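You operate a simulated robot arm through the tools that you are given. There is no shell and no other tool.

You are at the controls of a simulated two-armed robot. One attempt, no reset.

Task
Clamp the pink-edged disc in the buffer slide, buff it until the green lamp lights, then switch off.

Only the result counts: the job must be done as asked and must still hold three seconds after the hand-in. Knocking over, shifting, dropping, spilling or breaking anything else fails it.

Robot
Two 7-joint arms with fingered hands on one trunk that stands fixed in place. Base frame: the origin is at the foot of the trunk, x ahead of it, y to its left, z up; the work surface is at about z = 85. Readings come in cm, rad, newtons and seconds.
The left shoulder is at [9.4, 18.2, 107.1], the right one opposite. With the tool pointing down near the work surface each hand reaches from about 48 to 86 cm from the base axis, measured 20 degrees to its own side. Payload 3.8 kg a hand.
The TCP of each hand is the grasp point between the finger pads, 3 cm short of the fingertips. In the tool frame z runs along the fingers and y along their closing line. The gripper opens to 10.4 cm; its body begins 3.5 cm behind the TCP. The gripper is a hand of 4 fingers: y runs from the thumb to the fingers, the wrist lies at [-1.7, -10.4, -17.8] in the tool frame.
Orientation is that of the tool frame in the base frame, as [roll, pitch, yaw] about the fixed x, y, z axes, in that order (R = Rz(yaw) Ry(pitch) Rx(roll)). With the fingers straight down and the wrist toward the robot, the tool's x, y and z point along [0, 1, 0], [1, 0, 0] and [0, 0, -1] of the base frame.

Tools
- The arms move only by the tool apply_moves. It takes "left_plan", "right_plan" or both (then of equal length, played together; a hand with none holds still); each is a list of rows, each a list of 2 entries, a list of its own where there are three numbers: the shift along the tool's x, y, z in cm, then the turn, a rotation vector about the tool's x, y, z in rad. In form: [[[dx, dy, dz], [wx, wy, wz]], ...]. A call has 1 to 20 rows; each row is the pose to reach, as a shift and turn from the pose commanded when the call began, along the tool's axes at that moment. Rows are played at 5 a second. More than 5 cm and 0.15 rad between two rows, and nothing of the call is played. A pose out of reach is approached as far as the arm can. The call stops where the force on the tool passes 50 N (or 10 N more than at its start, if that is more) or the arm is blocked; 0.2 s more then pass. In this call time passes only in rows, and 0.2 s behind the last. It gives the time, the measured TCP pose, the force on the tool (base axes), the opening and the grip force at its end, in the units of the frame above (readings bear some noise), with the torque about the TCP (base axes, N m) and any sound that the robot's microphone picked up.
- Cameras (640 x 400 px; columns grow to the right, rows downward): "scene" is now at [19.1, -3.45, 126.67]; the picture's right is [-0.36, -0.93, 0.00], its down [-0.38, 0.15, -0.91] and it looks along [0.85, -0.33, -0.41] (base axes); focal length 244 px, centre (320, 200). "left" rides on the left gripper at [-6.6, -9, -12.6] in its tool frame; the picture's right is [-0.78, -0.30, 0.56], its down [0.57, -0.70, 0.42] and it looks along [0.27, 0.65, 0.71] (tool axes); focal length 275 px, centre (320, 200). "right" rides on the right gripper at [6.6, -9, -12.6] in its tool frame; the picture's right is [-0.78, 0.30, -0.56], its down [-0.57, -0.70, 0.42] and it looks along [-0.27, 0.65, 0.71] (tool axes); focal length 275 px, centre (320, 200). There is no depth. A picture from a camera that has moved, and an enlarged one, comes with that camera's place and axes in the base frame and with its lens.
- get_image(camera): a new picture of that camera. The clock stands still meanwhile.
- lift_body(by): moves the trunk up (or, below 0, down) by that many cm; the arms and the scene camera ride with it, the base frame stays. It gives what a move gives, with no picture.
- finger_targets(index, middle, ring, thumb_bend, thumb_turn, hand): sets how far each is bent, from 0 (flat) to 1 (curled in); at 0.3 the hand is open as for a grip, at 0.7 the pads meet at the TCP. One left out holds its place. A second passes; each finger stops where it meets its share of the squeeze, and holds until it gets a number again. It is the only way to open and close the hand. It gives what a move gives, with no picture; readings hold the bend of each and the force on the fingers (four entries, about 0 where the hand has none), thumb and palm. thumb_turn goes from beside the hand (0) to across from the fingers (1), as for a grip.
- pan_tilt(pan, tilt): turns the head with the scene camera to pan (to the left, within 1.501 rad either way) and tilt (down, from -0.506 to 1.204), counted from straight ahead of the robot (the tilt from the chest, where the trunk bows). It gives what a move gives.
- enlarge(camera, box): a new picture of the part [left, top, right, bottom] of that camera's present view, enlarged. The clock stands still meanwhile.
- hand_in(): hands the job in; it is judged then, once.

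Places have to be worked out from the pictures, the camera data and where the tool is seen. Open the grippers and draw the arms clear of the work before you hand the job in, unless the task says otherwise.

The tools are called by a JSON object that holds its "api" and its "payload". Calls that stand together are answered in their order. apply_moves: Moves the arms, as the interface text tells. Its arguments: {"type":"object","properties":{"left_plan":{"type":"array","items":{"type":"array"}},"right_plan":{"type":"array","items":{"type":"array"}}},"required":[]} The other tools are called the same way: lift_body (by) moves the trunk up or down; finger_targets (index, middle, ring, thumb_bend, thumb_turn, hand) moves the fingers one by one; pan_tilt (pan, tilt) turns the head that bears the scene camera; get_image (camera) takes a picture; enlarge (camera, box) takes an enlarged picture of a part of a camera's view; hand_in () hands the job in.

At the start:

```text
t: 0.0
left_ee_pos: [49.68, 0.72, 118.41]
left_ee_rot: [3.141, 0.0, 1.572]
left_force: [0.7, -0.4, 0.8]
left_wrist_torque: [0.03, 0.02, -0.01]
left_gripper_width: 10.36
left_finger_force: 0.2
left_shape: jaw
left_bend: [0.3, 0.3, 0.3, 0.3, 0.97]
left_finger forces: [0.1, 0.0, 0.0, 0.0, 0.1, 0.0]
right_ee_pos: [46.06, -39.78, 119.71]
right_ee_rot: [3.141, 0.002, 1.572]
right_force: [0.3, 0.0, 0.8]
right_wrist_torque: [0.02, -0.01, 0.02]
right_gripper_width: 10.39
right_finger_force: 0.1
right_shape: jaw
right_bend: [0.3, 0.3, 0.3, 0.3, 0.97]
right_finger forces: [0.0, 0.0, 0.0, 0.0, 0.1, 0.0]
trunk travel left (down, up): [-22.5, 53.1]
head pan, tilt (commanded): [-0.372, 0.417]
```

scene: 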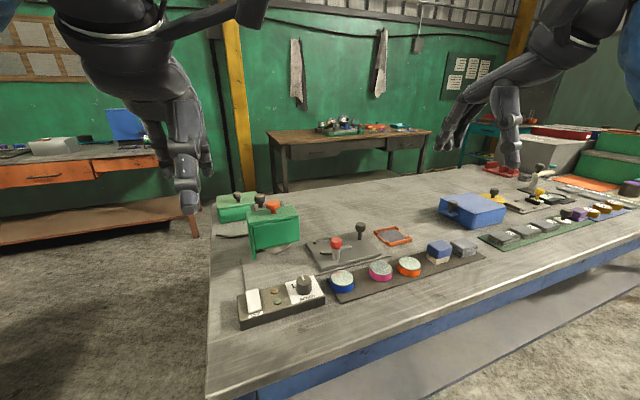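
right: 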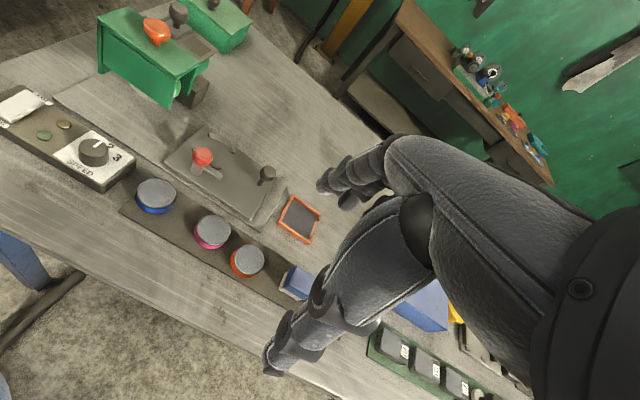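
left: 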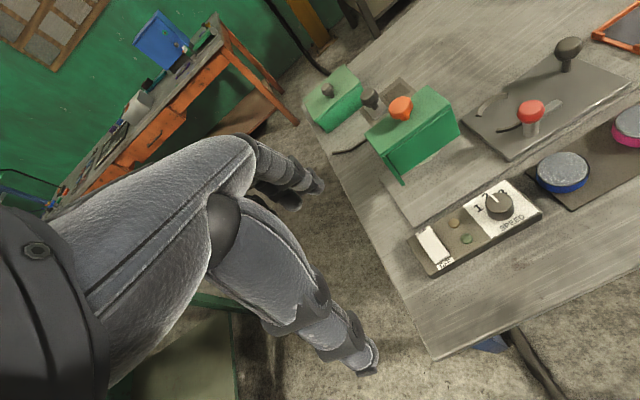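

I see a buffer machine (green housings, an orange knob), a slide plate with a red-knob lever and a black knob, a control box with a rocker switch, lamps and a speed dial, and discs on a mat. I'll take enlarged views to understand the parts.

{"api": "enlarge", "payload": {"camera": "scene", "box": [200, 180, 420, 330]}}

{"api": "enlarge", "payload": {"camera": "scene", "box": [420, 150, 640, 270]}}

{"api": "enlarge", "payload": {"camera": "right", "box": [0, 0, 340, 300]}}

{"api": "enlarge", "payload": {"camera": "left", "box": [300, 20, 640, 280]}}

```text
2.67 times, centred on (310, 255) of scene
camera zoom: at [19.1, -3.45, 126.67], right [-0.36, -0.93, 0.0], down [-0.38, 0.15, -0.91], along [0.85, -0.33, -0.41], focal length 650 px, centre (347, 53)
```

zoom: 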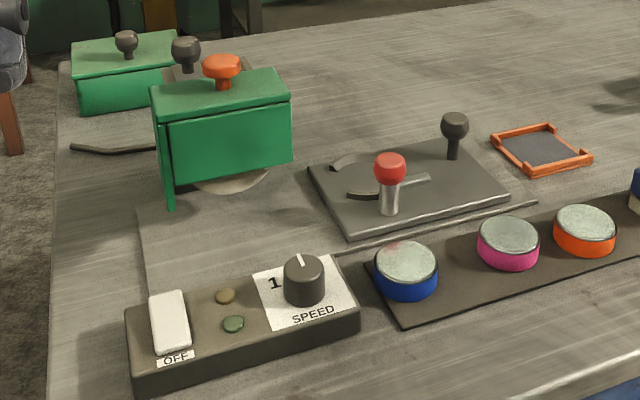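

```text
2.91 times, centred on (530, 210) of scene
camera zoom: at [19.1, -3.45, 126.67], right [-0.36, -0.93, 0.0], down [-0.38, 0.15, -0.91], along [0.85, -0.33, -0.41], focal length 710 px, centre (-291, 171)
```

zoom: 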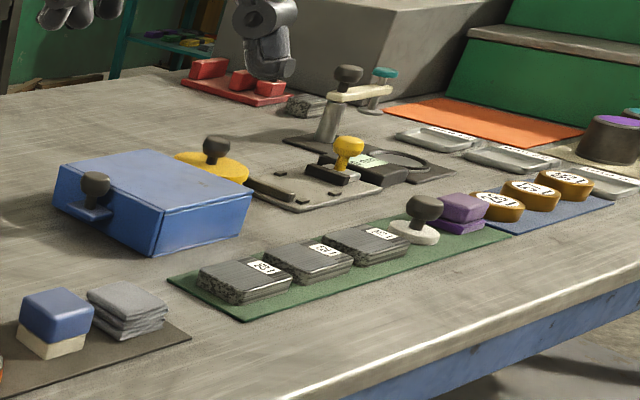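

```text
1.33 times, centred on (170, 150) of right
camera zoom: at [37.01, -33.11, 132.34], right [0.3, -0.78, 0.56], down [-0.7, -0.57, -0.42], along [0.65, -0.26, -0.71], focal length 367 px, centre (520, 267)
```

zoom: 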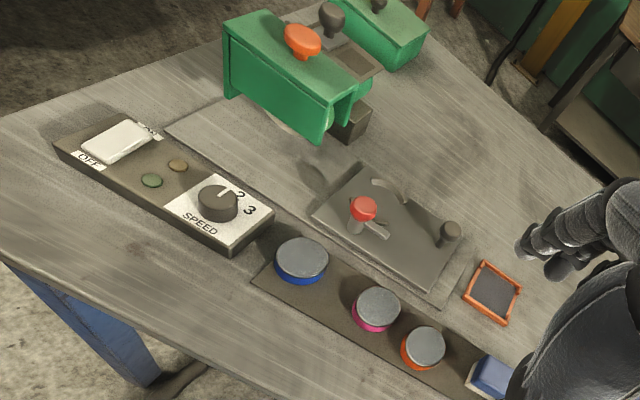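

```text
1.54 times, centred on (470, 150) of left
camera zoom: at [40.68, -6.04, 131.05], right [-0.3, -0.78, -0.56], down [-0.7, 0.57, -0.42], along [0.65, 0.27, -0.71], focal length 424 px, centre (89, 277)
```

zoom: 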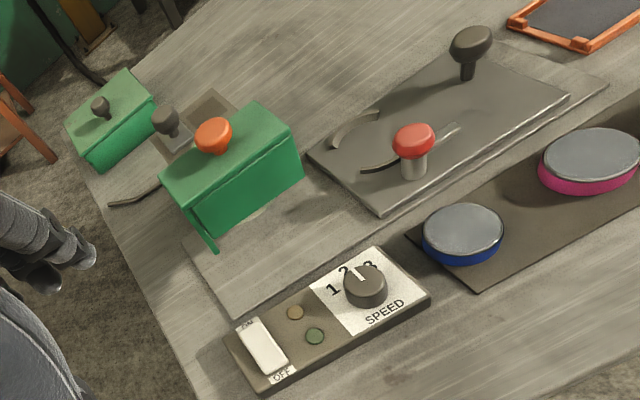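

I want sharper views of the slide, clamp jaws, guard and control box before moving anything.

{"api": "enlarge", "payload": {"camera": "right", "box": [150, 110, 310, 230]}}

{"api": "enlarge", "payload": {"camera": "left", "box": [450, 20, 640, 160]}}

{"api": "enlarge", "payload": {"camera": "left", "box": [300, 50, 480, 180]}}

{"api": "enlarge", "payload": {"camera": "left", "box": [400, 160, 560, 280]}}

{"api": "enlarge", "payload": {"camera": "scene", "box": [290, 205, 400, 275]}}

{"api": "enlarge", "payload": {"camera": "scene", "box": [205, 180, 315, 260]}}

```text
3.33 times, centred on (230, 170) of right
camera zoom: at [37.01, -33.11, 132.34], right [0.3, -0.78, 0.56], down [-0.7, -0.57, -0.42], along [0.65, -0.26, -0.71], focal length 918 px, centre (620, 300)
```

zoom: 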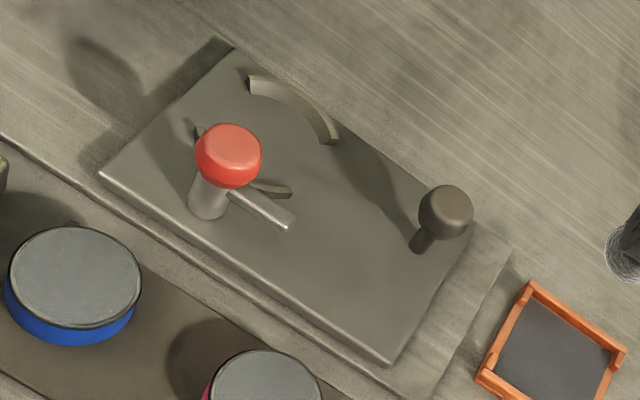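

```text
2.86 times, centred on (545, 90) of left
camera zoom: at [40.68, -6.04, 131.05], right [-0.3, -0.78, -0.56], down [-0.7, 0.57, -0.42], along [0.65, 0.27, -0.71], focal length 786 px, centre (-323, 514)
```

zoom: 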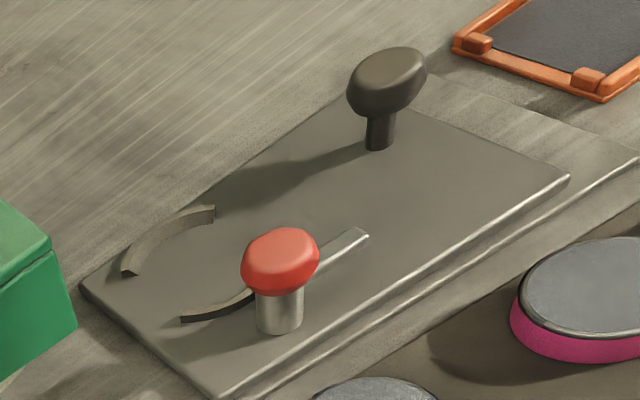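

```text
3.08 times, centred on (390, 115) of left
camera zoom: at [40.68, -6.04, 131.05], right [-0.3, -0.78, -0.56], down [-0.7, 0.57, -0.42], along [0.65, 0.27, -0.71], focal length 847 px, centre (105, 462)
```

zoom: 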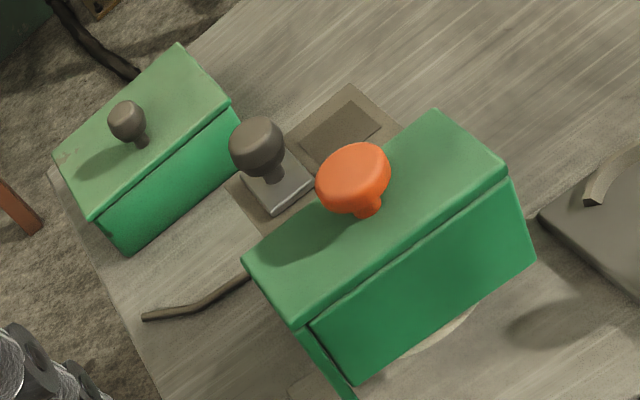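

```text
3.33 times, centred on (480, 220) of left
camera zoom: at [40.68, -6.04, 131.05], right [-0.3, -0.78, -0.56], down [-0.7, 0.57, -0.42], along [0.65, 0.27, -0.71], focal length 918 px, centre (-213, 133)
```

zoom: 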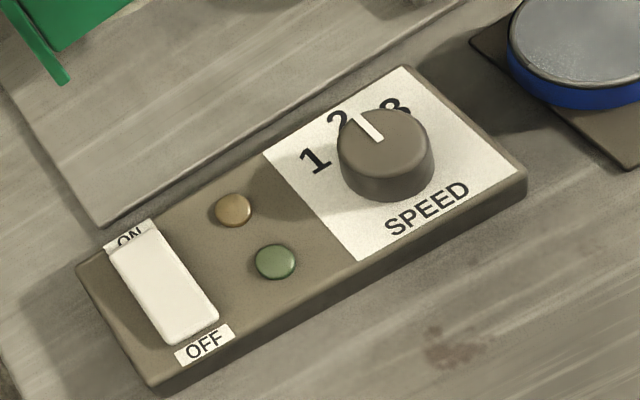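

```text
5.71 times, centred on (345, 240) of scene
camera zoom: at [19.1, -3.45, 126.67], right [-0.36, -0.93, 0.0], down [-0.38, 0.15, -0.91], along [0.85, -0.33, -0.41], focal length 1394 px, centre (177, -29)
```

zoom: 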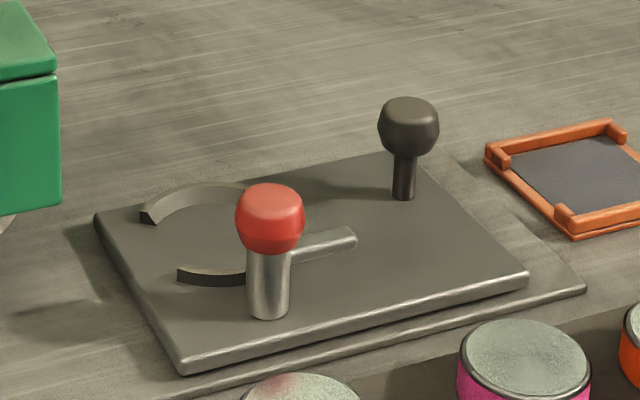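

```text
5.00 times, centred on (260, 220) of scene
camera zoom: at [19.1, -3.45, 126.67], right [-0.36, -0.93, 0.0], down [-0.38, 0.15, -0.91], along [0.85, -0.33, -0.41], focal length 1220 px, centre (620, 100)
```

zoom: 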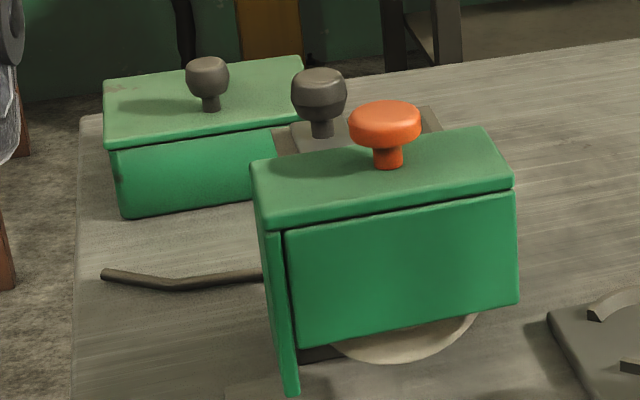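

The slide has two curved jaws (seat about [72, -25.6]), a post with a red knob and swing bar at about [65.4, -25.7], and a black slide handle at about [70.6, -35.6]; the pink disc is near [57.5, -33.8]. I lower the trunk some to see the heights from a flatter angle (hands are well above everything).

{"api": "lift_body", "payload": {"by": -14}}

{"api": "pan_tilt", "payload": {"pan": -0.372, "tilt": 0.3}}

{"api": "get_image", "payload": {"camera": "scene"}}

{"api": "get_image", "payload": {"camera": "right"}}

{"api": "get_image", "payload": {"camera": "left"}}

```text
t: 1.7
left_ee_pos: [49.62, 0.73, 104.44]
left_ee_rot: [3.14, 0.0, 1.571]
left_force: [0.1, -0.5, -0.3]
left_wrist_torque: [-0.02, 0.01, 0.02]
left_gripper_width: 10.39
left_finger_force: 0.0
left_shape: jaw
left_bend: [0.3, 0.3, 0.3, 0.3, 0.97]
left_finger forces: [0.0, 0.1, 0.1, 0.0, 0.0, 0.0]
right_ee_pos: [45.91, -39.77, 105.73]
right_ee_rot: [-3.142, -0.001, 1.572]
right_force: [-0.9, 0.5, 0.6]
right_wrist_torque: [-0.04, -0.01, 0.0]
right_gripper_width: 10.4
right_finger_force: 0.0
right_shape: jaw
right_bend: [0.3, 0.3, 0.3, 0.3, 0.97]
right_finger forces: [0.0, 0.1, 0.1, 0.1, 0.0, 0.0]
trunk travel left (down, up): [-8.5, 67.1]
head pan, tilt (commanded): [-0.372, 0.417]
```

```text
t: 2.4
left_ee_pos: [49.71, 0.61, 104.43]
left_ee_rot: [3.141, -0.001, 1.572]
left_force: [-0.4, 0.5, -0.2]
left_wrist_torque: [0.03, 0.04, 0.01]
left_gripper_width: 10.37
left_finger_force: 0.1
left_shape: jaw
left_bend: [0.3, 0.3, 0.3, 0.3, 0.97]
left_finger forces: [0.1, 0.0, 0.0, 0.0, 0.0, 0.0]
right_ee_pos: [46.11, -39.83, 105.71]
right_ee_rot: [3.141, 0.001, 1.573]
right_force: [0.4, -0.6, 0.7]
right_wrist_torque: [0.02, 0.0, -0.01]
right_gripper_width: 10.4
right_finger_force: 0.0
right_shape: jaw
right_bend: [0.3, 0.3, 0.3, 0.3, 0.97]
right_finger forces: [0.0, 0.0, 0.0, 0.1, 0.0, 0.0]
trunk travel left (down, up): [-8.5, 67.1]
head pan, tilt (commanded): [-0.372, 0.3]
```

```text
taken
camera scene: at [27.06, -3.48, 113.05], right [-0.36, -0.93, 0.0], down [-0.28, 0.11, -0.96], along [0.89, -0.35, -0.3], focal length 244 px, centre (320, 200)
```

scene: 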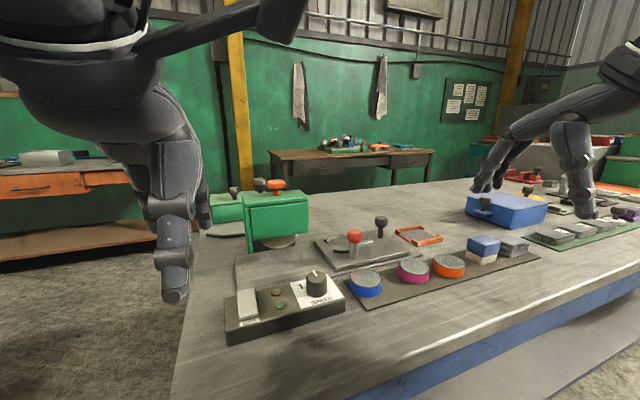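

```text
taken
camera right: at [37.01, -33.12, 118.34], right [0.3, -0.78, 0.56], down [-0.7, -0.57, -0.42], along [0.65, -0.26, -0.71], focal length 275 px, centre (320, 200)
```

right: 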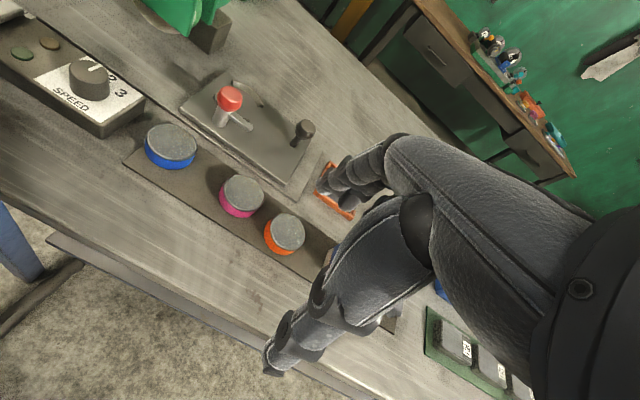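

```text
taken
camera left: at [40.68, -6.04, 117.04], right [-0.3, -0.78, -0.56], down [-0.7, 0.57, -0.42], along [0.65, 0.27, -0.71], focal length 275 px, centre (320, 200)
```

left: 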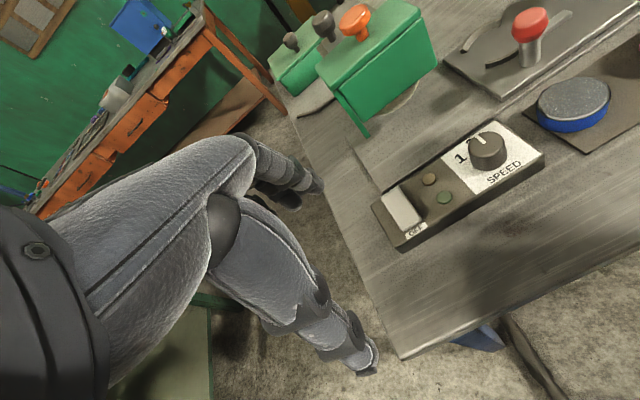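

The trunk lowered and the view is flatter. I zoom on the guard, slide, discs and control box.

{"api": "enlarge", "payload": {"camera": "scene", "box": [200, 170, 320, 260]}}

{"api": "enlarge", "payload": {"camera": "scene", "box": [300, 205, 480, 305]}}

{"api": "enlarge", "payload": {"camera": "scene", "box": [210, 255, 370, 355]}}

{"api": "enlarge", "payload": {"camera": "right", "box": [120, 0, 340, 140]}}

{"api": "enlarge", "payload": {"camera": "left", "box": [420, 0, 640, 140]}}

{"api": "enlarge", "payload": {"camera": "left", "box": [260, 0, 460, 140]}}

```text
4.44 times, centred on (260, 215) of scene
camera zoom: at [27.06, -3.48, 113.05], right [-0.36, -0.93, 0.0], down [-0.28, 0.11, -0.96], along [0.89, -0.35, -0.3], focal length 1084 px, centre (587, 133)
```

zoom: 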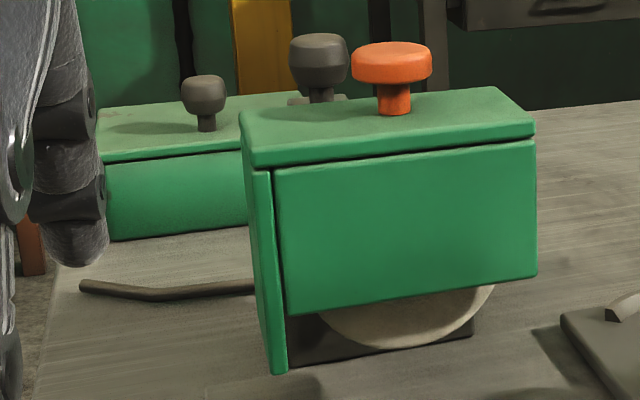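

```text
3.56 times, centred on (390, 255) of scene
camera zoom: at [27.06, -3.48, 113.05], right [-0.36, -0.93, 0.0], down [-0.28, 0.11, -0.96], along [0.89, -0.35, -0.3], focal length 867 px, centre (71, 4)
```

zoom: 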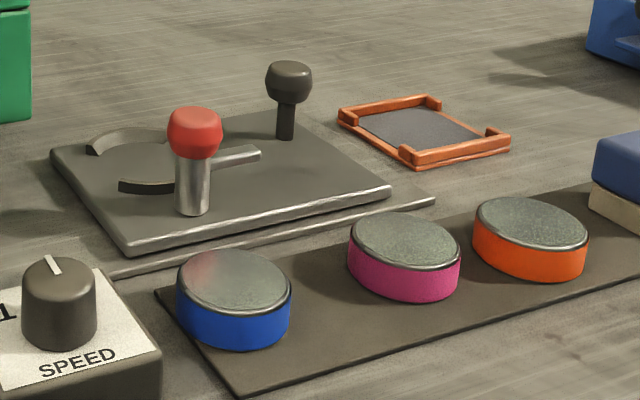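

```text
4.00 times, centred on (290, 305) of scene
camera zoom: at [27.06, -3.48, 113.05], right [-0.36, -0.93, 0.0], down [-0.28, 0.11, -0.96], along [0.89, -0.35, -0.3], focal length 976 px, centre (440, -220)
```

zoom: 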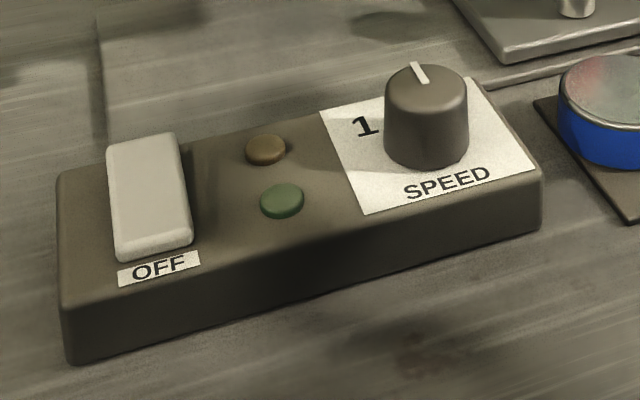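

```text
2.86 times, centred on (230, 70) of right
camera zoom: at [37.01, -33.12, 118.34], right [0.3, -0.78, 0.56], down [-0.7, -0.57, -0.42], along [0.65, -0.26, -0.71], focal length 786 px, centre (577, 571)
```

zoom: 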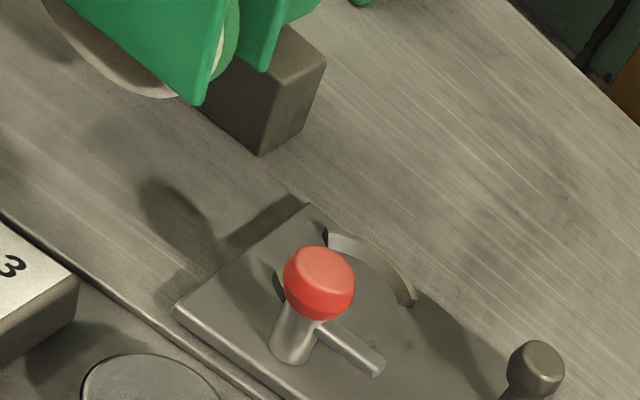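

```text
2.86 times, centred on (530, 70) of left
camera zoom: at [40.68, -6.04, 117.04], right [-0.3, -0.78, -0.56], down [-0.7, 0.57, -0.42], along [0.65, 0.27, -0.71], focal length 786 px, centre (-280, 571)
```

zoom: 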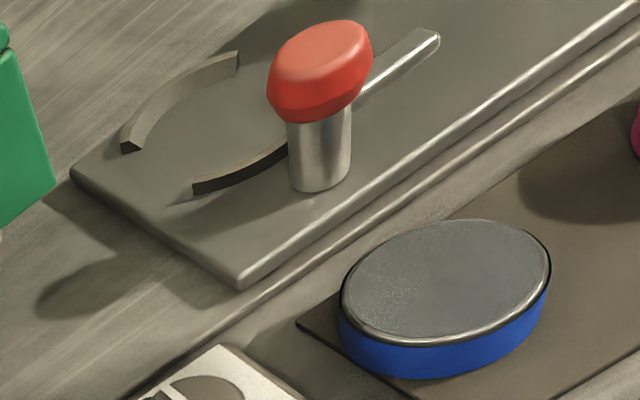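

```text
2.86 times, centred on (360, 70) of left
camera zoom: at [40.68, -6.04, 117.04], right [-0.3, -0.78, -0.56], down [-0.7, 0.57, -0.42], along [0.65, 0.27, -0.71], focal length 786 px, centre (206, 571)
```

zoom: 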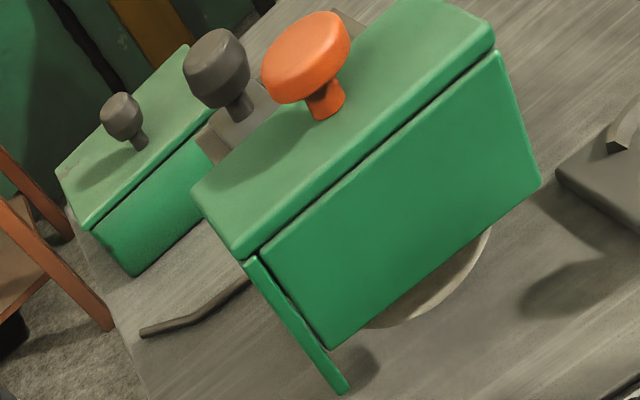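

Now I understand the heights: plate top ≈86.7, red knob ≈90–93, black knob ≈89–92.3, disc ≈5.9 cm wide and 1.8 cm thick; the wheel sits under the guard at y≈-12.7. I raise the trunk again and test the thumb/middle pinch in the air to see the finger geometry.

{"api": "lift_body", "payload": {"by": 14}}

{"api": "finger_targets", "payload": {"hand": "right", "middle": 0.47, "thumb_bend": 0.47, "index": 0.3, "ring": 0.3, "thumb_turn": 1.0}}

{"api": "pan_tilt", "payload": {"pan": -0.8, "tilt": 0.3}}

{"api": "get_image", "payload": {"camera": "scene"}}

{"api": "get_image", "payload": {"camera": "right"}}

```text
t: 4.0
left_ee_pos: [49.78, 0.53, 118.38]
left_ee_rot: [-3.14, 0.0, 1.571]
left_force: [0.7, 0.1, 0.3]
left_wrist_torque: [0.03, 0.04, 0.03]
left_gripper_width: 10.38
left_finger_force: 0.1
left_shape: jaw
left_bend: [0.3, 0.3, 0.3, 0.3, 0.97]
left_finger forces: [0.0, 0.0, 0.0, 0.1, 0.0, 0.1]
right_ee_pos: [46.18, -39.73, 119.62]
right_ee_rot: [-3.139, 0.001, 1.573]
right_force: [0.4, -0.6, 0.1]
right_wrist_torque: [0.01, 0.03, -0.04]
right_gripper_width: 10.42
right_finger_force: 0.1
right_shape: jaw
right_bend: [0.3, 0.3, 0.3, 0.3, 0.97]
right_finger forces: [0.0, 0.0, 0.0, 0.1, 0.0, 0.0]
trunk travel left (down, up): [-22.5, 53.1]
head pan, tilt (commanded): [-0.372, 0.3]
```

```text
t: 5.0
left_ee_pos: [49.72, 0.54, 118.41]
left_ee_rot: [-3.141, 0.0, 1.571]
left_force: [-0.6, 0.6, -0.6]
left_wrist_torque: [0.04, 0.02, 0.0]
left_gripper_width: 10.36
left_finger_force: 0.0
left_shape: jaw
left_bend: [0.3, 0.3, 0.3, 0.3, 0.97]
left_finger forces: [0.1, 0.1, 0.1, 0.1, 0.0, 0.0]
right_ee_pos: [46.06, -39.75, 119.79]
right_ee_rot: [-3.141, 0.001, 1.572]
right_force: [0.0, 1.5, -0.1]
right_wrist_torque: [0.0, 0.0, 0.0]
right_gripper_width: 8.34
right_finger_force: 0.1
right_shape: fingers
right_bend: [0.3, 0.47, 0.3, 0.47, 0.99]
right_finger forces: [0.1, 0.1, 0.1, 0.0, 0.0, 0.0]
trunk travel left (down, up): [-22.5, 53.1]
head pan, tilt (commanded): [-0.372, 0.3]
```

```text
t: 5.9
left_ee_pos: [49.83, 0.61, 118.43]
left_ee_rot: [-3.142, 0.0, 1.57]
left_force: [0.4, -0.4, -0.1]
left_wrist_torque: [0.01, -0.02, -0.01]
left_gripper_width: 10.38
left_finger_force: 0.1
left_shape: jaw
left_bend: [0.3, 0.3, 0.3, 0.3, 0.97]
left_finger forces: [0.1, 0.0, 0.1, 0.0, 0.0, 0.0]
right_ee_pos: [46.04, -39.72, 119.68]
right_ee_rot: [3.141, 0.0, 1.573]
right_force: [0.1, -0.5, 0.0]
right_wrist_torque: [0.04, 0.0, 0.0]
right_gripper_width: 8.35
right_finger_force: 0.0
right_shape: fingers
right_bend: [0.3, 0.47, 0.3, 0.47, 0.99]
right_finger forces: [0.0, 0.1, 0.1, 0.0, 0.1, 0.1]
trunk travel left (down, up): [-22.5, 53.1]
head pan, tilt (commanded): [-0.799, 0.3]
```

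```text
taken
camera scene: at [17.0, -6.78, 127.76], right [-0.72, -0.7, 0.0], down [-0.21, 0.21, -0.96], along [0.67, -0.68, -0.3], focal length 244 px, centre (320, 200)
```

scene: 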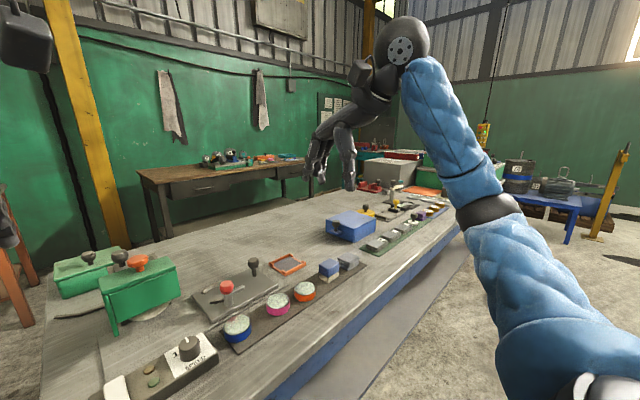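

```text
taken
camera right: at [37.01, -33.12, 132.34], right [0.3, -0.78, 0.56], down [-0.7, -0.57, -0.42], along [0.65, -0.26, -0.71], focal length 275 px, centre (320, 200)
```

right: 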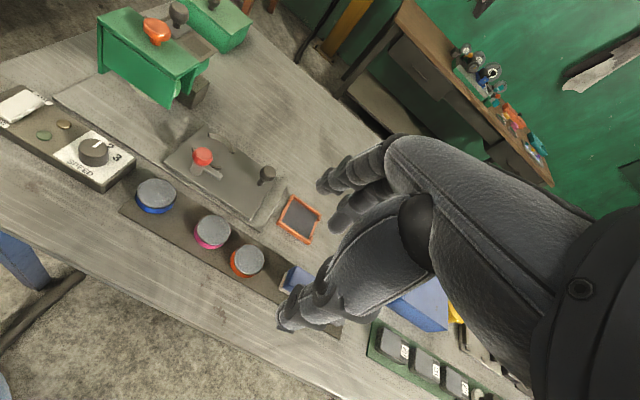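

I zoom on the hand to judge the fingertip geometry.

{"api": "enlarge", "payload": {"camera": "scene", "box": [290, 60, 430, 210]}}

{"api": "enlarge", "payload": {"camera": "right", "box": [260, 120, 460, 350]}}

```text
2.67 times, centred on (360, 135) of scene
camera zoom: at [17.0, -6.78, 127.76], right [-0.72, -0.7, 0.0], down [-0.21, 0.21, -0.96], along [0.67, -0.68, -0.3], focal length 650 px, centre (213, 373)
```

zoom: 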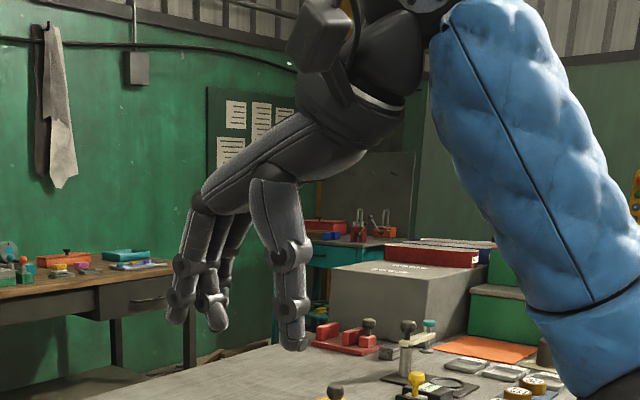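

```text
1.74 times, centred on (360, 235) of right
camera zoom: at [37.01, -33.12, 132.34], right [0.3, -0.78, 0.56], down [-0.7, -0.57, -0.42], along [0.65, -0.26, -0.71], focal length 479 px, centre (250, 139)
```

zoom: 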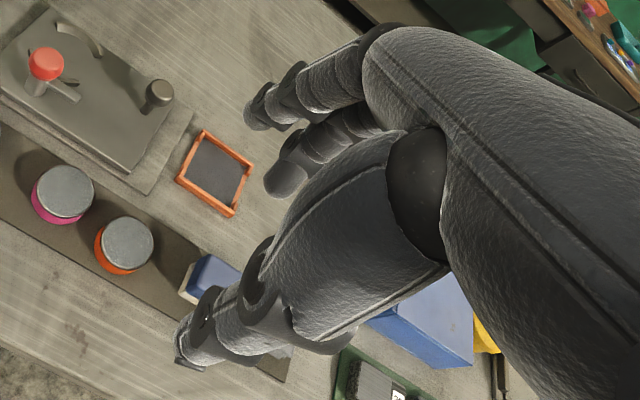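

Fingertips hang 3 cm below the TCP as stated, and open index/ring would hit the slide plate. I test curling index and ring fully in, so that only middle and thumb pinch.

{"api": "finger_targets", "payload": {"hand": "right", "index": 1.0, "ring": 1.0, "middle": 0.42, "thumb_bend": 0.42, "thumb_turn": 1.0}}

{"api": "enlarge", "payload": {"camera": "scene", "box": [290, 60, 430, 210]}}

{"api": "enlarge", "payload": {"camera": "right", "box": [260, 120, 460, 350]}}

```text
t: 6.9
left_ee_pos: [49.75, 0.57, 118.36]
left_ee_rot: [3.141, -0.001, 1.57]
left_force: [0.5, 0.3, -0.6]
left_wrist_torque: [0.04, 0.01, 0.03]
left_gripper_width: 10.38
left_finger_force: 0.1
left_shape: jaw
left_bend: [0.3, 0.3, 0.3, 0.3, 0.97]
left_finger forces: [0.0, 0.0, 0.0, 0.1, 0.0, 0.1]
right_ee_pos: [46.2, -39.85, 119.73]
right_ee_rot: [3.141, -0.001, 1.571]
right_force: [0.1, 0.2, 0.8]
right_wrist_torque: [-0.01, 0.0, 0.01]
right_gripper_width: 5.79
right_finger_force: 0.0
right_shape: fingers
right_bend: [1.0, 0.42, 1.0, 0.42, 0.99]
right_finger forces: [0.0, 0.0, 0.1, 0.0, 0.1, 0.0]
trunk travel left (down, up): [-22.5, 53.1]
head pan, tilt (commanded): [-0.799, 0.3]
```

```text
2.67 times, centred on (360, 135) of scene
camera zoom: at [17.0, -6.79, 127.76], right [-0.72, -0.7, 0.0], down [-0.21, 0.21, -0.96], along [0.67, -0.68, -0.3], focal length 650 px, centre (213, 373)
```

zoom: 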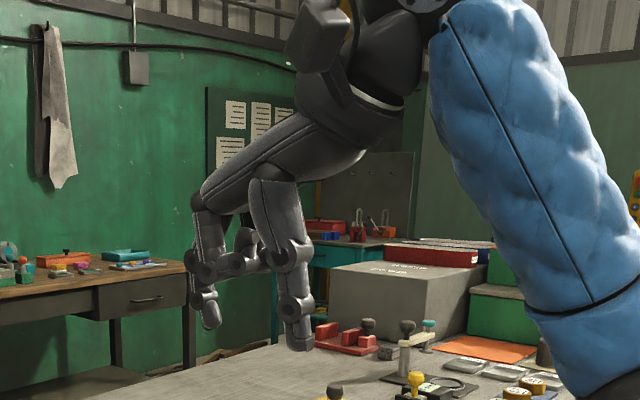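

```text
1.74 times, centred on (360, 235) of right
camera zoom: at [37.01, -33.11, 132.34], right [0.3, -0.78, 0.56], down [-0.7, -0.57, -0.42], along [0.65, -0.26, -0.71], focal length 479 px, centre (250, 139)
```

zoom: 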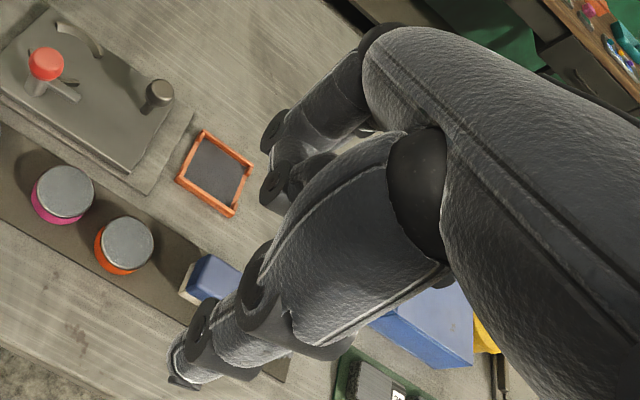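

Curled index and ring stay about 4 cm above the fingertips, so a middle–thumb pinch has a slim footprint. I open the pinch a bit more and move to hover above the pink disc (about [57.6, -34.1]) with tips near z=94.

{"api": "finger_targets", "payload": {"hand": "right", "index": 1.0, "ring": 1.0, "middle": 0.36, "thumb_bend": 0.34, "thumb_turn": 1.0}}

{"api": "apply_moves", "payload": {"right_plan": [[[0.8, 1.6, 3.2], [0, 0, 0]], [[1.6, 3.2, 6.4], [0, 0, 0]], [[2.4, 4.8, 9.6], [0, 0, 0]], [[3.3, 6.5, 12.9], [0, 0, 0]], [[4.1, 8.2, 16.2], [0, 0, 0]], [[4.9, 9.8, 19.5], [0, 0, 0]], [[5.7, 11.5, 22.5], [0, 0, 0]]]}}

{"api": "get_image", "payload": {"camera": "right"}}

{"api": "get_image", "payload": {"camera": "scene"}}

{"api": "get_image", "payload": {"camera": "left"}}

```text
t: 7.9
left_ee_pos: [49.73, 0.59, 118.3]
left_ee_rot: [-3.141, 0.001, 1.571]
left_force: [-0.9, 0.0, -0.3]
left_wrist_torque: [-0.02, -0.03, 0.01]
left_gripper_width: 10.36
left_finger_force: 0.0
left_shape: jaw
left_bend: [0.3, 0.3, 0.3, 0.3, 0.97]
left_finger forces: [0.0, 0.1, 0.0, 0.0, 0.0, 0.0]
right_ee_pos: [45.91, -39.85, 119.71]
right_ee_rot: [-3.141, 0.0, 1.572]
right_force: [-0.2, -0.2, 0.5]
right_wrist_torque: [0.04, -0.01, -0.02]
right_gripper_width: 6.23
right_finger_force: 0.2
right_shape: fingers
right_bend: [1.0, 0.36, 1.0, 0.34, 0.98]
right_finger forces: [0.0, 0.0, 0.1, 0.1, 0.1, 0.1]
trunk travel left (down, up): [-22.5, 53.1]
head pan, tilt (commanded): [-0.799, 0.3]
```

```text
t: 9.5
left_ee_pos: [49.71, 0.7, 118.42]
left_ee_rot: [-3.141, 0.0, 1.571]
left_force: [-0.2, 0.4, -0.7]
left_wrist_torque: [0.02, 0.01, 0.01]
left_gripper_width: 10.37
left_finger_force: 0.0
left_shape: jaw
left_bend: [0.3, 0.3, 0.3, 0.3, 0.97]
left_finger forces: [0.0, 0.1, 0.0, 0.0, 0.1, 0.0]
right_ee_pos: [57.64, -33.95, 97.22]
right_ee_rot: [-3.14, 0.001, 1.573]
right_force: [0.8, 0.8, -1.2]
right_wrist_torque: [0.0, 0.01, 0.0]
right_gripper_width: 6.26
right_finger_force: 0.0
right_shape: fingers
right_bend: [1.0, 0.36, 1.0, 0.34, 0.98]
right_finger forces: [0.1, 0.0, 0.0, 0.0, 0.1, 0.0]
trunk travel left (down, up): [-22.5, 53.1]
head pan, tilt (commanded): [-0.799, 0.3]
```

```text
taken
camera right: at [48.56, -27.37, 109.85], right [0.3, -0.78, 0.56], down [-0.7, -0.57, -0.42], along [0.65, -0.26, -0.71], focal length 275 px, centre (320, 200)
```

right: 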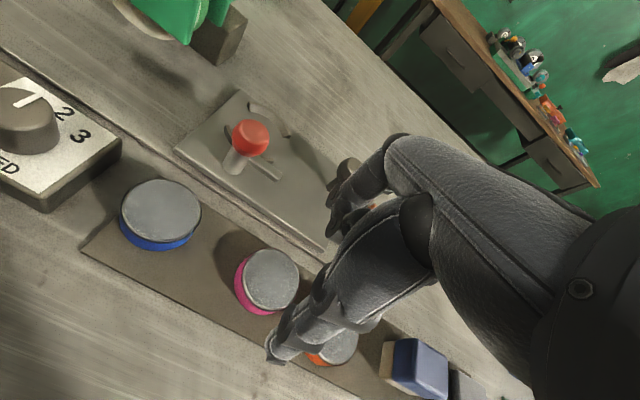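

```text
taken
camera scene: at [17.05, -6.79, 127.75], right [-0.72, -0.7, 0.0], down [-0.21, 0.21, -0.96], along [0.67, -0.68, -0.3], focal length 244 px, centre (320, 200)
```

scene: 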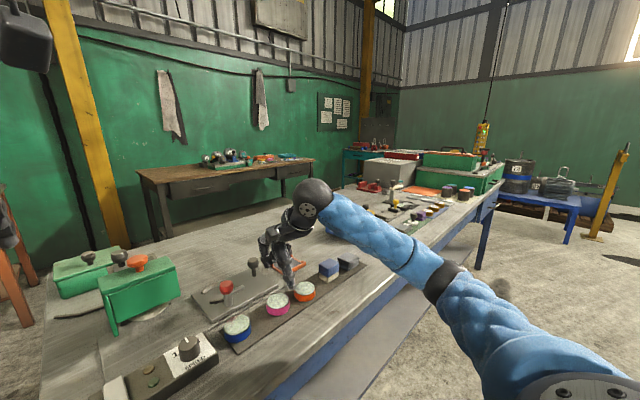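

```text
taken
camera left: at [40.74, -6.05, 131.02], right [-0.3, -0.78, -0.56], down [-0.7, 0.57, -0.42], along [0.65, 0.27, -0.71], focal length 275 px, centre (320, 200)
```

left: 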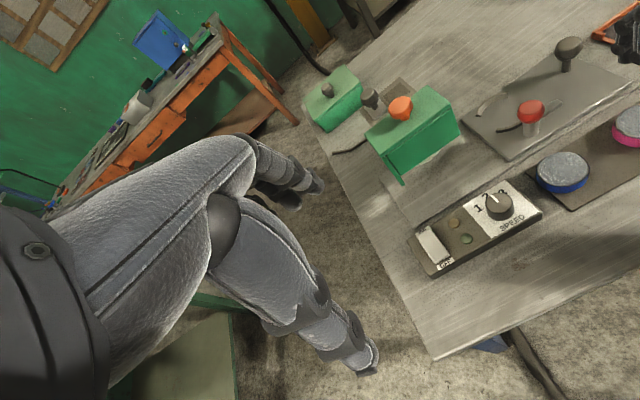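

I zoom in on the disc from the wrist camera and from the scene camera to refine its centre.

{"api": "enlarge", "payload": {"camera": "right", "box": [190, 210, 350, 370]}}

{"api": "enlarge", "payload": {"camera": "scene", "box": [210, 220, 340, 350]}}

```text
2.50 times, centred on (270, 290) of right
camera zoom: at [48.56, -27.37, 109.85], right [0.3, -0.78, 0.56], down [-0.7, -0.57, -0.42], along [0.65, -0.26, -0.71], focal length 688 px, centre (445, -25)
```

zoom: 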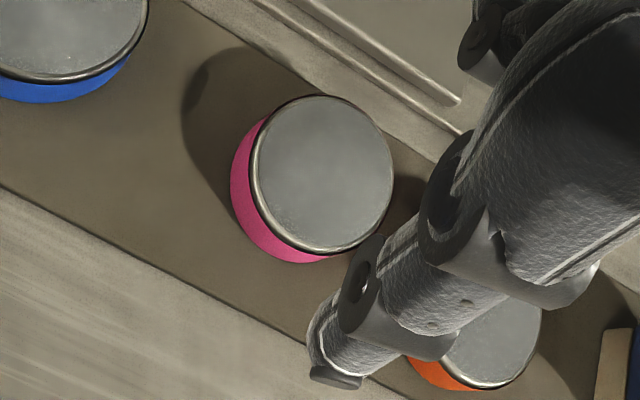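

```text
3.08 times, centred on (275, 285) of scene
camera zoom: at [17.05, -6.79, 127.75], right [-0.72, -0.7, 0.0], down [-0.21, 0.21, -0.96], along [0.67, -0.68, -0.3], focal length 751 px, centre (458, -62)
```

zoom: 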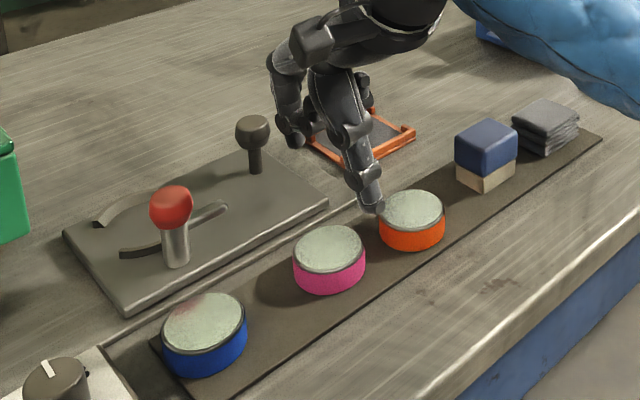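

The disc centre is at [58.2, -34.3] (both cameras agree), and the gap between it and the slide plate is too narrow for a finger straight ahead. I turn the hand about 40° so the middle finger goes to the free front-left of the disc and the thumb clears the orange disc.

{"api": "apply_moves", "payload": {"right_plan": [[[0, 0.2, 0], [0, 0, -0.14]], [[0, 0.4, 0], [0, 0, -0.28]], [[0, 0.6, 0], [0, 0, -0.42]], [[0, 0.8, 0], [0, 0, -0.56]], [[0, 1.0, 0], [0, 0, -0.7]]]}}

{"api": "get_image", "payload": {"camera": "right"}}

{"api": "enlarge", "payload": {"camera": "scene", "box": [210, 180, 340, 340]}}

```text
t: 10.7
left_ee_pos: [49.8, 0.71, 118.31]
left_ee_rot: [-3.141, 0.0, 1.571]
left_force: [-0.3, 0.3, 0.2]
left_wrist_torque: [0.0, 0.01, -0.02]
left_gripper_width: 10.41
left_finger_force: 0.1
left_shape: jaw
left_bend: [0.3, 0.3, 0.3, 0.3, 0.97]
left_finger forces: [0.0, 0.0, 0.0, 0.0, 0.0, 0.0]
right_ee_pos: [58.48, -34.06, 97.23]
right_ee_rot: [3.141, 0.0, 2.275]
right_force: [0.1, -0.2, 0.5]
right_wrist_torque: [0.04, -0.01, 0.01]
right_gripper_width: 6.29
right_finger_force: 0.1
right_shape: fingers
right_bend: [1.0, 0.36, 1.0, 0.34, 0.98]
right_finger forces: [0.1, 0.1, 0.0, 0.1, 0.1, 0.0]
trunk travel left (down, up): [-22.5, 53.1]
head pan, tilt (commanded): [-0.799, 0.3]
```

```text
taken
camera right: at [47.37, -34.71, 109.85], right [0.73, -0.4, 0.56], down [-0.16, -0.89, -0.42], along [0.67, 0.22, -0.71], focal length 275 px, centre (320, 200)
```

right: 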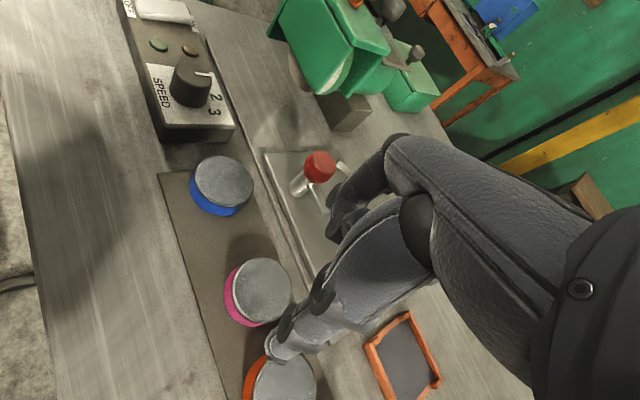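

```text
2.50 times, centred on (275, 260) of scene
camera zoom: at [17.02, -6.79, 127.75], right [-0.72, -0.7, 0.0], down [-0.21, 0.21, -0.96], along [0.67, -0.68, -0.3], focal length 610 px, centre (432, 50)
```

zoom: 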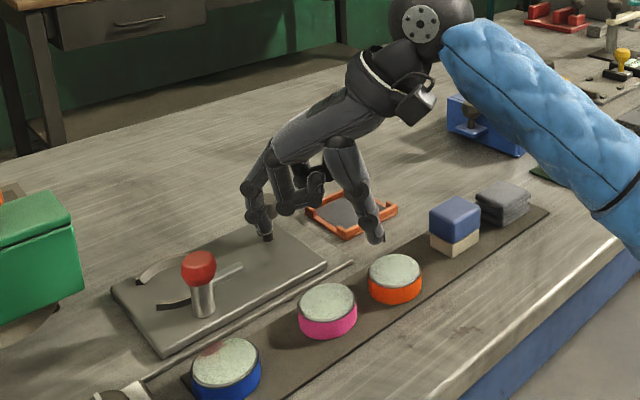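

From the scene view, the pinch midpoint is at about [58.0, -34.0] and the disc at [58.2, -34.3]. I narrow the middle slightly, correct by a few millimetres and descend to tips ≈88.6, then look.

{"api": "finger_targets", "payload": {"hand": "right", "middle": 0.38, "thumb_bend": 0.35}}

{"api": "apply_moves", "payload": {"right_plan": [[[-0.15, -0.05, 2.0], [0, 0, 0]], [[-0.25, -0.08, 4.0], [0, 0, 0]], [[-0.25, -0.08, 5.6], [0, 0, 0]]]}}

{"api": "enlarge", "payload": {"camera": "right", "box": [190, 210, 350, 370]}}

{"api": "enlarge", "payload": {"camera": "scene", "box": [230, 220, 320, 320]}}

```text
t: 11.7
left_ee_pos: [49.73, 0.6, 118.37]
left_ee_rot: [-3.14, 0.002, 1.571]
left_force: [0.3, 0.7, -0.4]
left_wrist_torque: [-0.01, 0.02, 0.02]
left_gripper_width: 10.38
left_finger_force: 0.1
left_shape: jaw
left_bend: [0.3, 0.3, 0.3, 0.3, 0.97]
left_finger forces: [0.0, 0.1, 0.0, 0.0, 0.0, 0.0]
right_ee_pos: [58.65, -33.94, 97.26]
right_ee_rot: [-3.141, 0.0, 2.272]
right_force: [0.3, 0.0, -0.5]
right_wrist_torque: [0.01, -0.01, -0.03]
right_gripper_width: 6.23
right_finger_force: 0.1
right_shape: fingers
right_bend: [1.0, 0.38, 1.0, 0.35, 0.98]
right_finger forces: [0.0, 0.0, 0.0, 0.1, 0.0, 0.0]
trunk travel left (down, up): [-22.5, 53.1]
head pan, tilt (commanded): [-0.799, 0.3]
```

```text
t: 12.5
left_ee_pos: [49.68, 0.64, 118.37]
left_ee_rot: [3.141, 0.0, 1.571]
left_force: [0.3, 0.3, 0.1]
left_wrist_torque: [0.0, -0.01, -0.04]
left_gripper_width: 10.37
left_finger_force: 0.2
left_shape: jaw
left_bend: [0.3, 0.3, 0.3, 0.3, 0.97]
left_finger forces: [0.1, 0.0, 0.0, 0.0, 0.1, 0.0]
right_ee_pos: [58.61, -34.31, 91.48]
right_ee_rot: [-3.142, 0.0, 2.272]
right_force: [-0.4, 0.4, -0.1]
right_wrist_torque: [-0.02, 0.03, -0.02]
right_gripper_width: 6.24
right_finger_force: 0.1
right_shape: fingers
right_bend: [1.0, 0.38, 1.0, 0.35, 0.98]
right_finger forces: [0.0, 0.0, 0.1, 0.0, 0.0, 0.1]
trunk travel left (down, up): [-22.5, 53.1]
head pan, tilt (commanded): [-0.799, 0.3]
```

```text
2.50 times, centred on (270, 290) of right
camera zoom: at [47.45, -34.99, 104.2], right [0.73, -0.4, 0.56], down [-0.17, -0.89, -0.42], along [0.67, 0.22, -0.71], focal length 688 px, centre (445, -25)
```

zoom: 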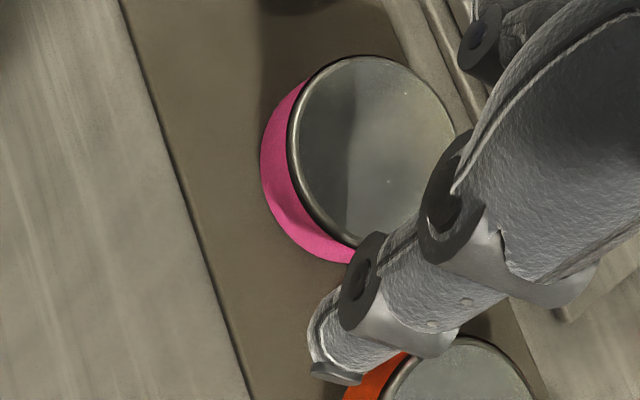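

```text
4.00 times, centred on (275, 270) of scene
camera zoom: at [17.01, -6.8, 127.76], right [-0.72, -0.7, 0.0], down [-0.21, 0.21, -0.96], along [0.67, -0.68, -0.3], focal length 976 px, centre (500, -80)
```

zoom: 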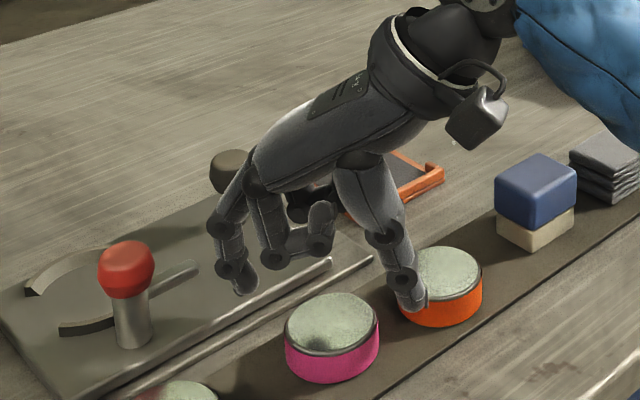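

Tips straddle the disc. I shift 0.5 cm toward the thumb to keep the middle finger away from the slide base, then descend to z≈88.6 watching the force.

{"api": "apply_moves", "payload": {"right_plan": [[[0, -0.5, 0.0], [0, 0, 0]], [[0, -0.5, 1.0], [0, 0, 0]], [[0, -0.5, 2.0], [0, 0, 0]], [[0, -0.5, 2.8], [0, 0, 0]]]}}

{"api": "enlarge", "payload": {"camera": "right", "box": [190, 210, 350, 370]}}

{"api": "enlarge", "payload": {"camera": "scene", "box": [230, 220, 320, 320]}}

```text
t: 13.5
left_ee_pos: [49.8, 0.62, 118.36]
left_ee_rot: [3.141, 0.001, 1.571]
left_force: [0.7, 0.4, -0.5]
left_wrist_torque: [-0.01, -0.02, 0.0]
left_gripper_width: 10.39
left_finger_force: 0.0
left_shape: jaw
left_bend: [0.3, 0.3, 0.3, 0.3, 0.97]
left_finger forces: [0.1, 0.0, 0.1, 0.0, 0.0, 0.0]
right_ee_pos: [58.25, -34.51, 88.8]
right_ee_rot: [-3.141, -0.001, 2.272]
right_force: [-0.3, 0.4, -0.4]
right_wrist_torque: [-0.03, 0.03, 0.03]
right_gripper_width: 6.22
right_finger_force: 0.0
right_shape: fingers
right_bend: [1.0, 0.38, 1.0, 0.35, 0.98]
right_finger forces: [0.0, 0.0, 0.0, 0.0, 0.1, 0.0]
trunk travel left (down, up): [-22.5, 53.1]
head pan, tilt (commanded): [-0.799, 0.3]
```

```text
2.50 times, centred on (270, 290) of right
camera zoom: at [47.1, -35.3, 101.44], right [0.73, -0.4, 0.56], down [-0.17, -0.89, -0.42], along [0.67, 0.22, -0.71], focal length 688 px, centre (445, -25)
```

zoom: 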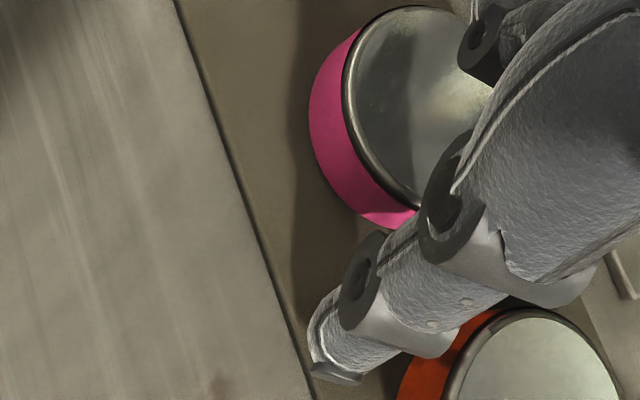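

```text
4.00 times, centred on (275, 270) of scene
camera zoom: at [17.01, -6.79, 127.76], right [-0.72, -0.7, 0.0], down [-0.21, 0.21, -0.96], along [0.67, -0.68, -0.3], focal length 976 px, centre (500, -80)
```

zoom: 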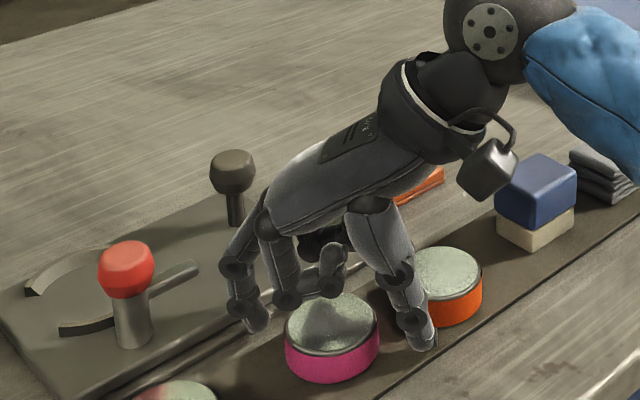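

The disc sits cleanly between thumb and middle finger with no contact yet. I bring the thumb in a bit, then close both to squeeze.

{"api": "finger_targets", "payload": {"hand": "right", "thumb_bend": 0.42}}

{"api": "finger_targets", "payload": {"hand": "right", "thumb_bend": 0.65, "middle": 0.65}}

{"api": "enlarge", "payload": {"camera": "right", "box": [190, 210, 350, 370]}}

{"api": "enlarge", "payload": {"camera": "scene", "box": [230, 220, 320, 320]}}

```text
t: 14.5
left_ee_pos: [49.81, 0.61, 118.42]
left_ee_rot: [3.141, 0.0, 1.571]
left_force: [-1.2, -1.0, 0.4]
left_wrist_torque: [-0.01, 0.01, 0.03]
left_gripper_width: 10.38
left_finger_force: 0.0
left_shape: jaw
left_bend: [0.3, 0.3, 0.3, 0.3, 0.97]
left_finger forces: [0.1, 0.0, 0.0, 0.0, 0.0, 0.0]
right_ee_pos: [58.22, -34.56, 88.73]
right_ee_rot: [3.141, 0.0, 2.272]
right_force: [0.3, -0.1, -0.1]
right_wrist_torque: [0.04, -0.02, -0.02]
right_gripper_width: 5.85
right_finger_force: 0.2
right_shape: fingers
right_bend: [1.0, 0.38, 1.0, 0.42, 0.99]
right_finger forces: [0.0, 0.0, 0.1, 0.0, 0.0, 0.1]
trunk travel left (down, up): [-22.5, 53.1]
head pan, tilt (commanded): [-0.799, 0.3]
```

```text
t: 15.5
left_ee_pos: [49.78, 0.7, 118.5]
left_ee_rot: [-3.141, 0.002, 1.57]
left_force: [0.0, -0.3, -0.1]
left_wrist_torque: [0.0, -0.03, 0.01]
left_gripper_width: 10.35
left_finger_force: 0.0
left_shape: jaw
left_bend: [0.3, 0.3, 0.3, 0.3, 0.97]
left_finger forces: [0.0, 0.0, 0.0, 0.0, 0.1, 0.0]
right_ee_pos: [58.39, -34.55, 88.97]
right_ee_rot: [-3.141, -0.001, 2.273]
right_force: [6.3, 0.3, 2.7]
right_wrist_torque: [0.1, -0.43, -0.14]
right_gripper_width: 5.01
right_finger_force: 7.7
right_shape: fingers
right_bend: [1.0, 0.48, 1.0, 0.6, 1.0]
right_finger forces: [0.0, 11.1, 0.1, 0.1, 4.4, 0.0]
trunk travel left (down, up): [-22.5, 53.1]
head pan, tilt (commanded): [-0.799, 0.3]
```

```text
2.50 times, centred on (270, 290) of right
camera zoom: at [47.15, -35.29, 101.48], right [0.73, -0.4, 0.56], down [-0.17, -0.89, -0.42], along [0.67, 0.22, -0.71], focal length 688 px, centre (445, -25)
```

zoom: 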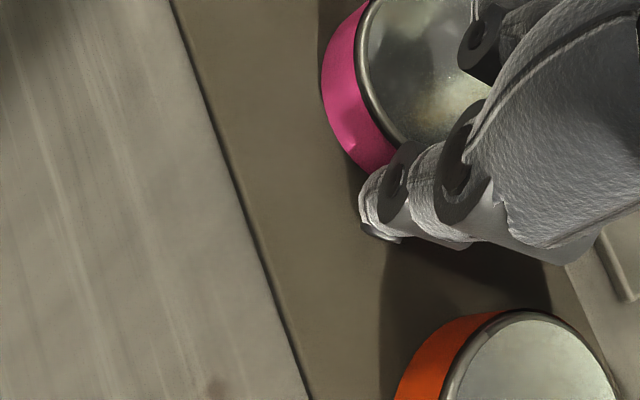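

```text
4.00 times, centred on (275, 270) of scene
camera zoom: at [17.05, -6.77, 127.76], right [-0.72, -0.7, 0.0], down [-0.21, 0.21, -0.96], along [0.67, -0.68, -0.3], focal length 976 px, centre (500, -80)
```

zoom: 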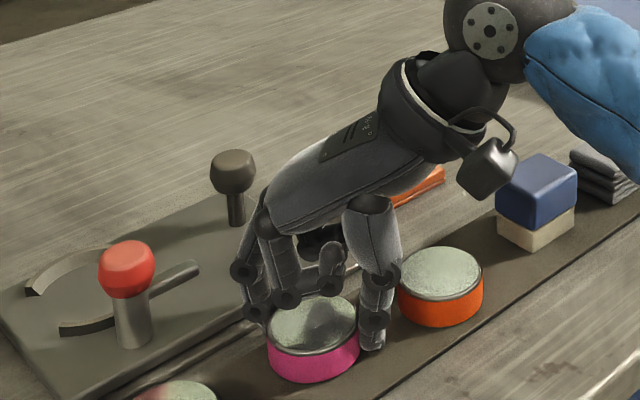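

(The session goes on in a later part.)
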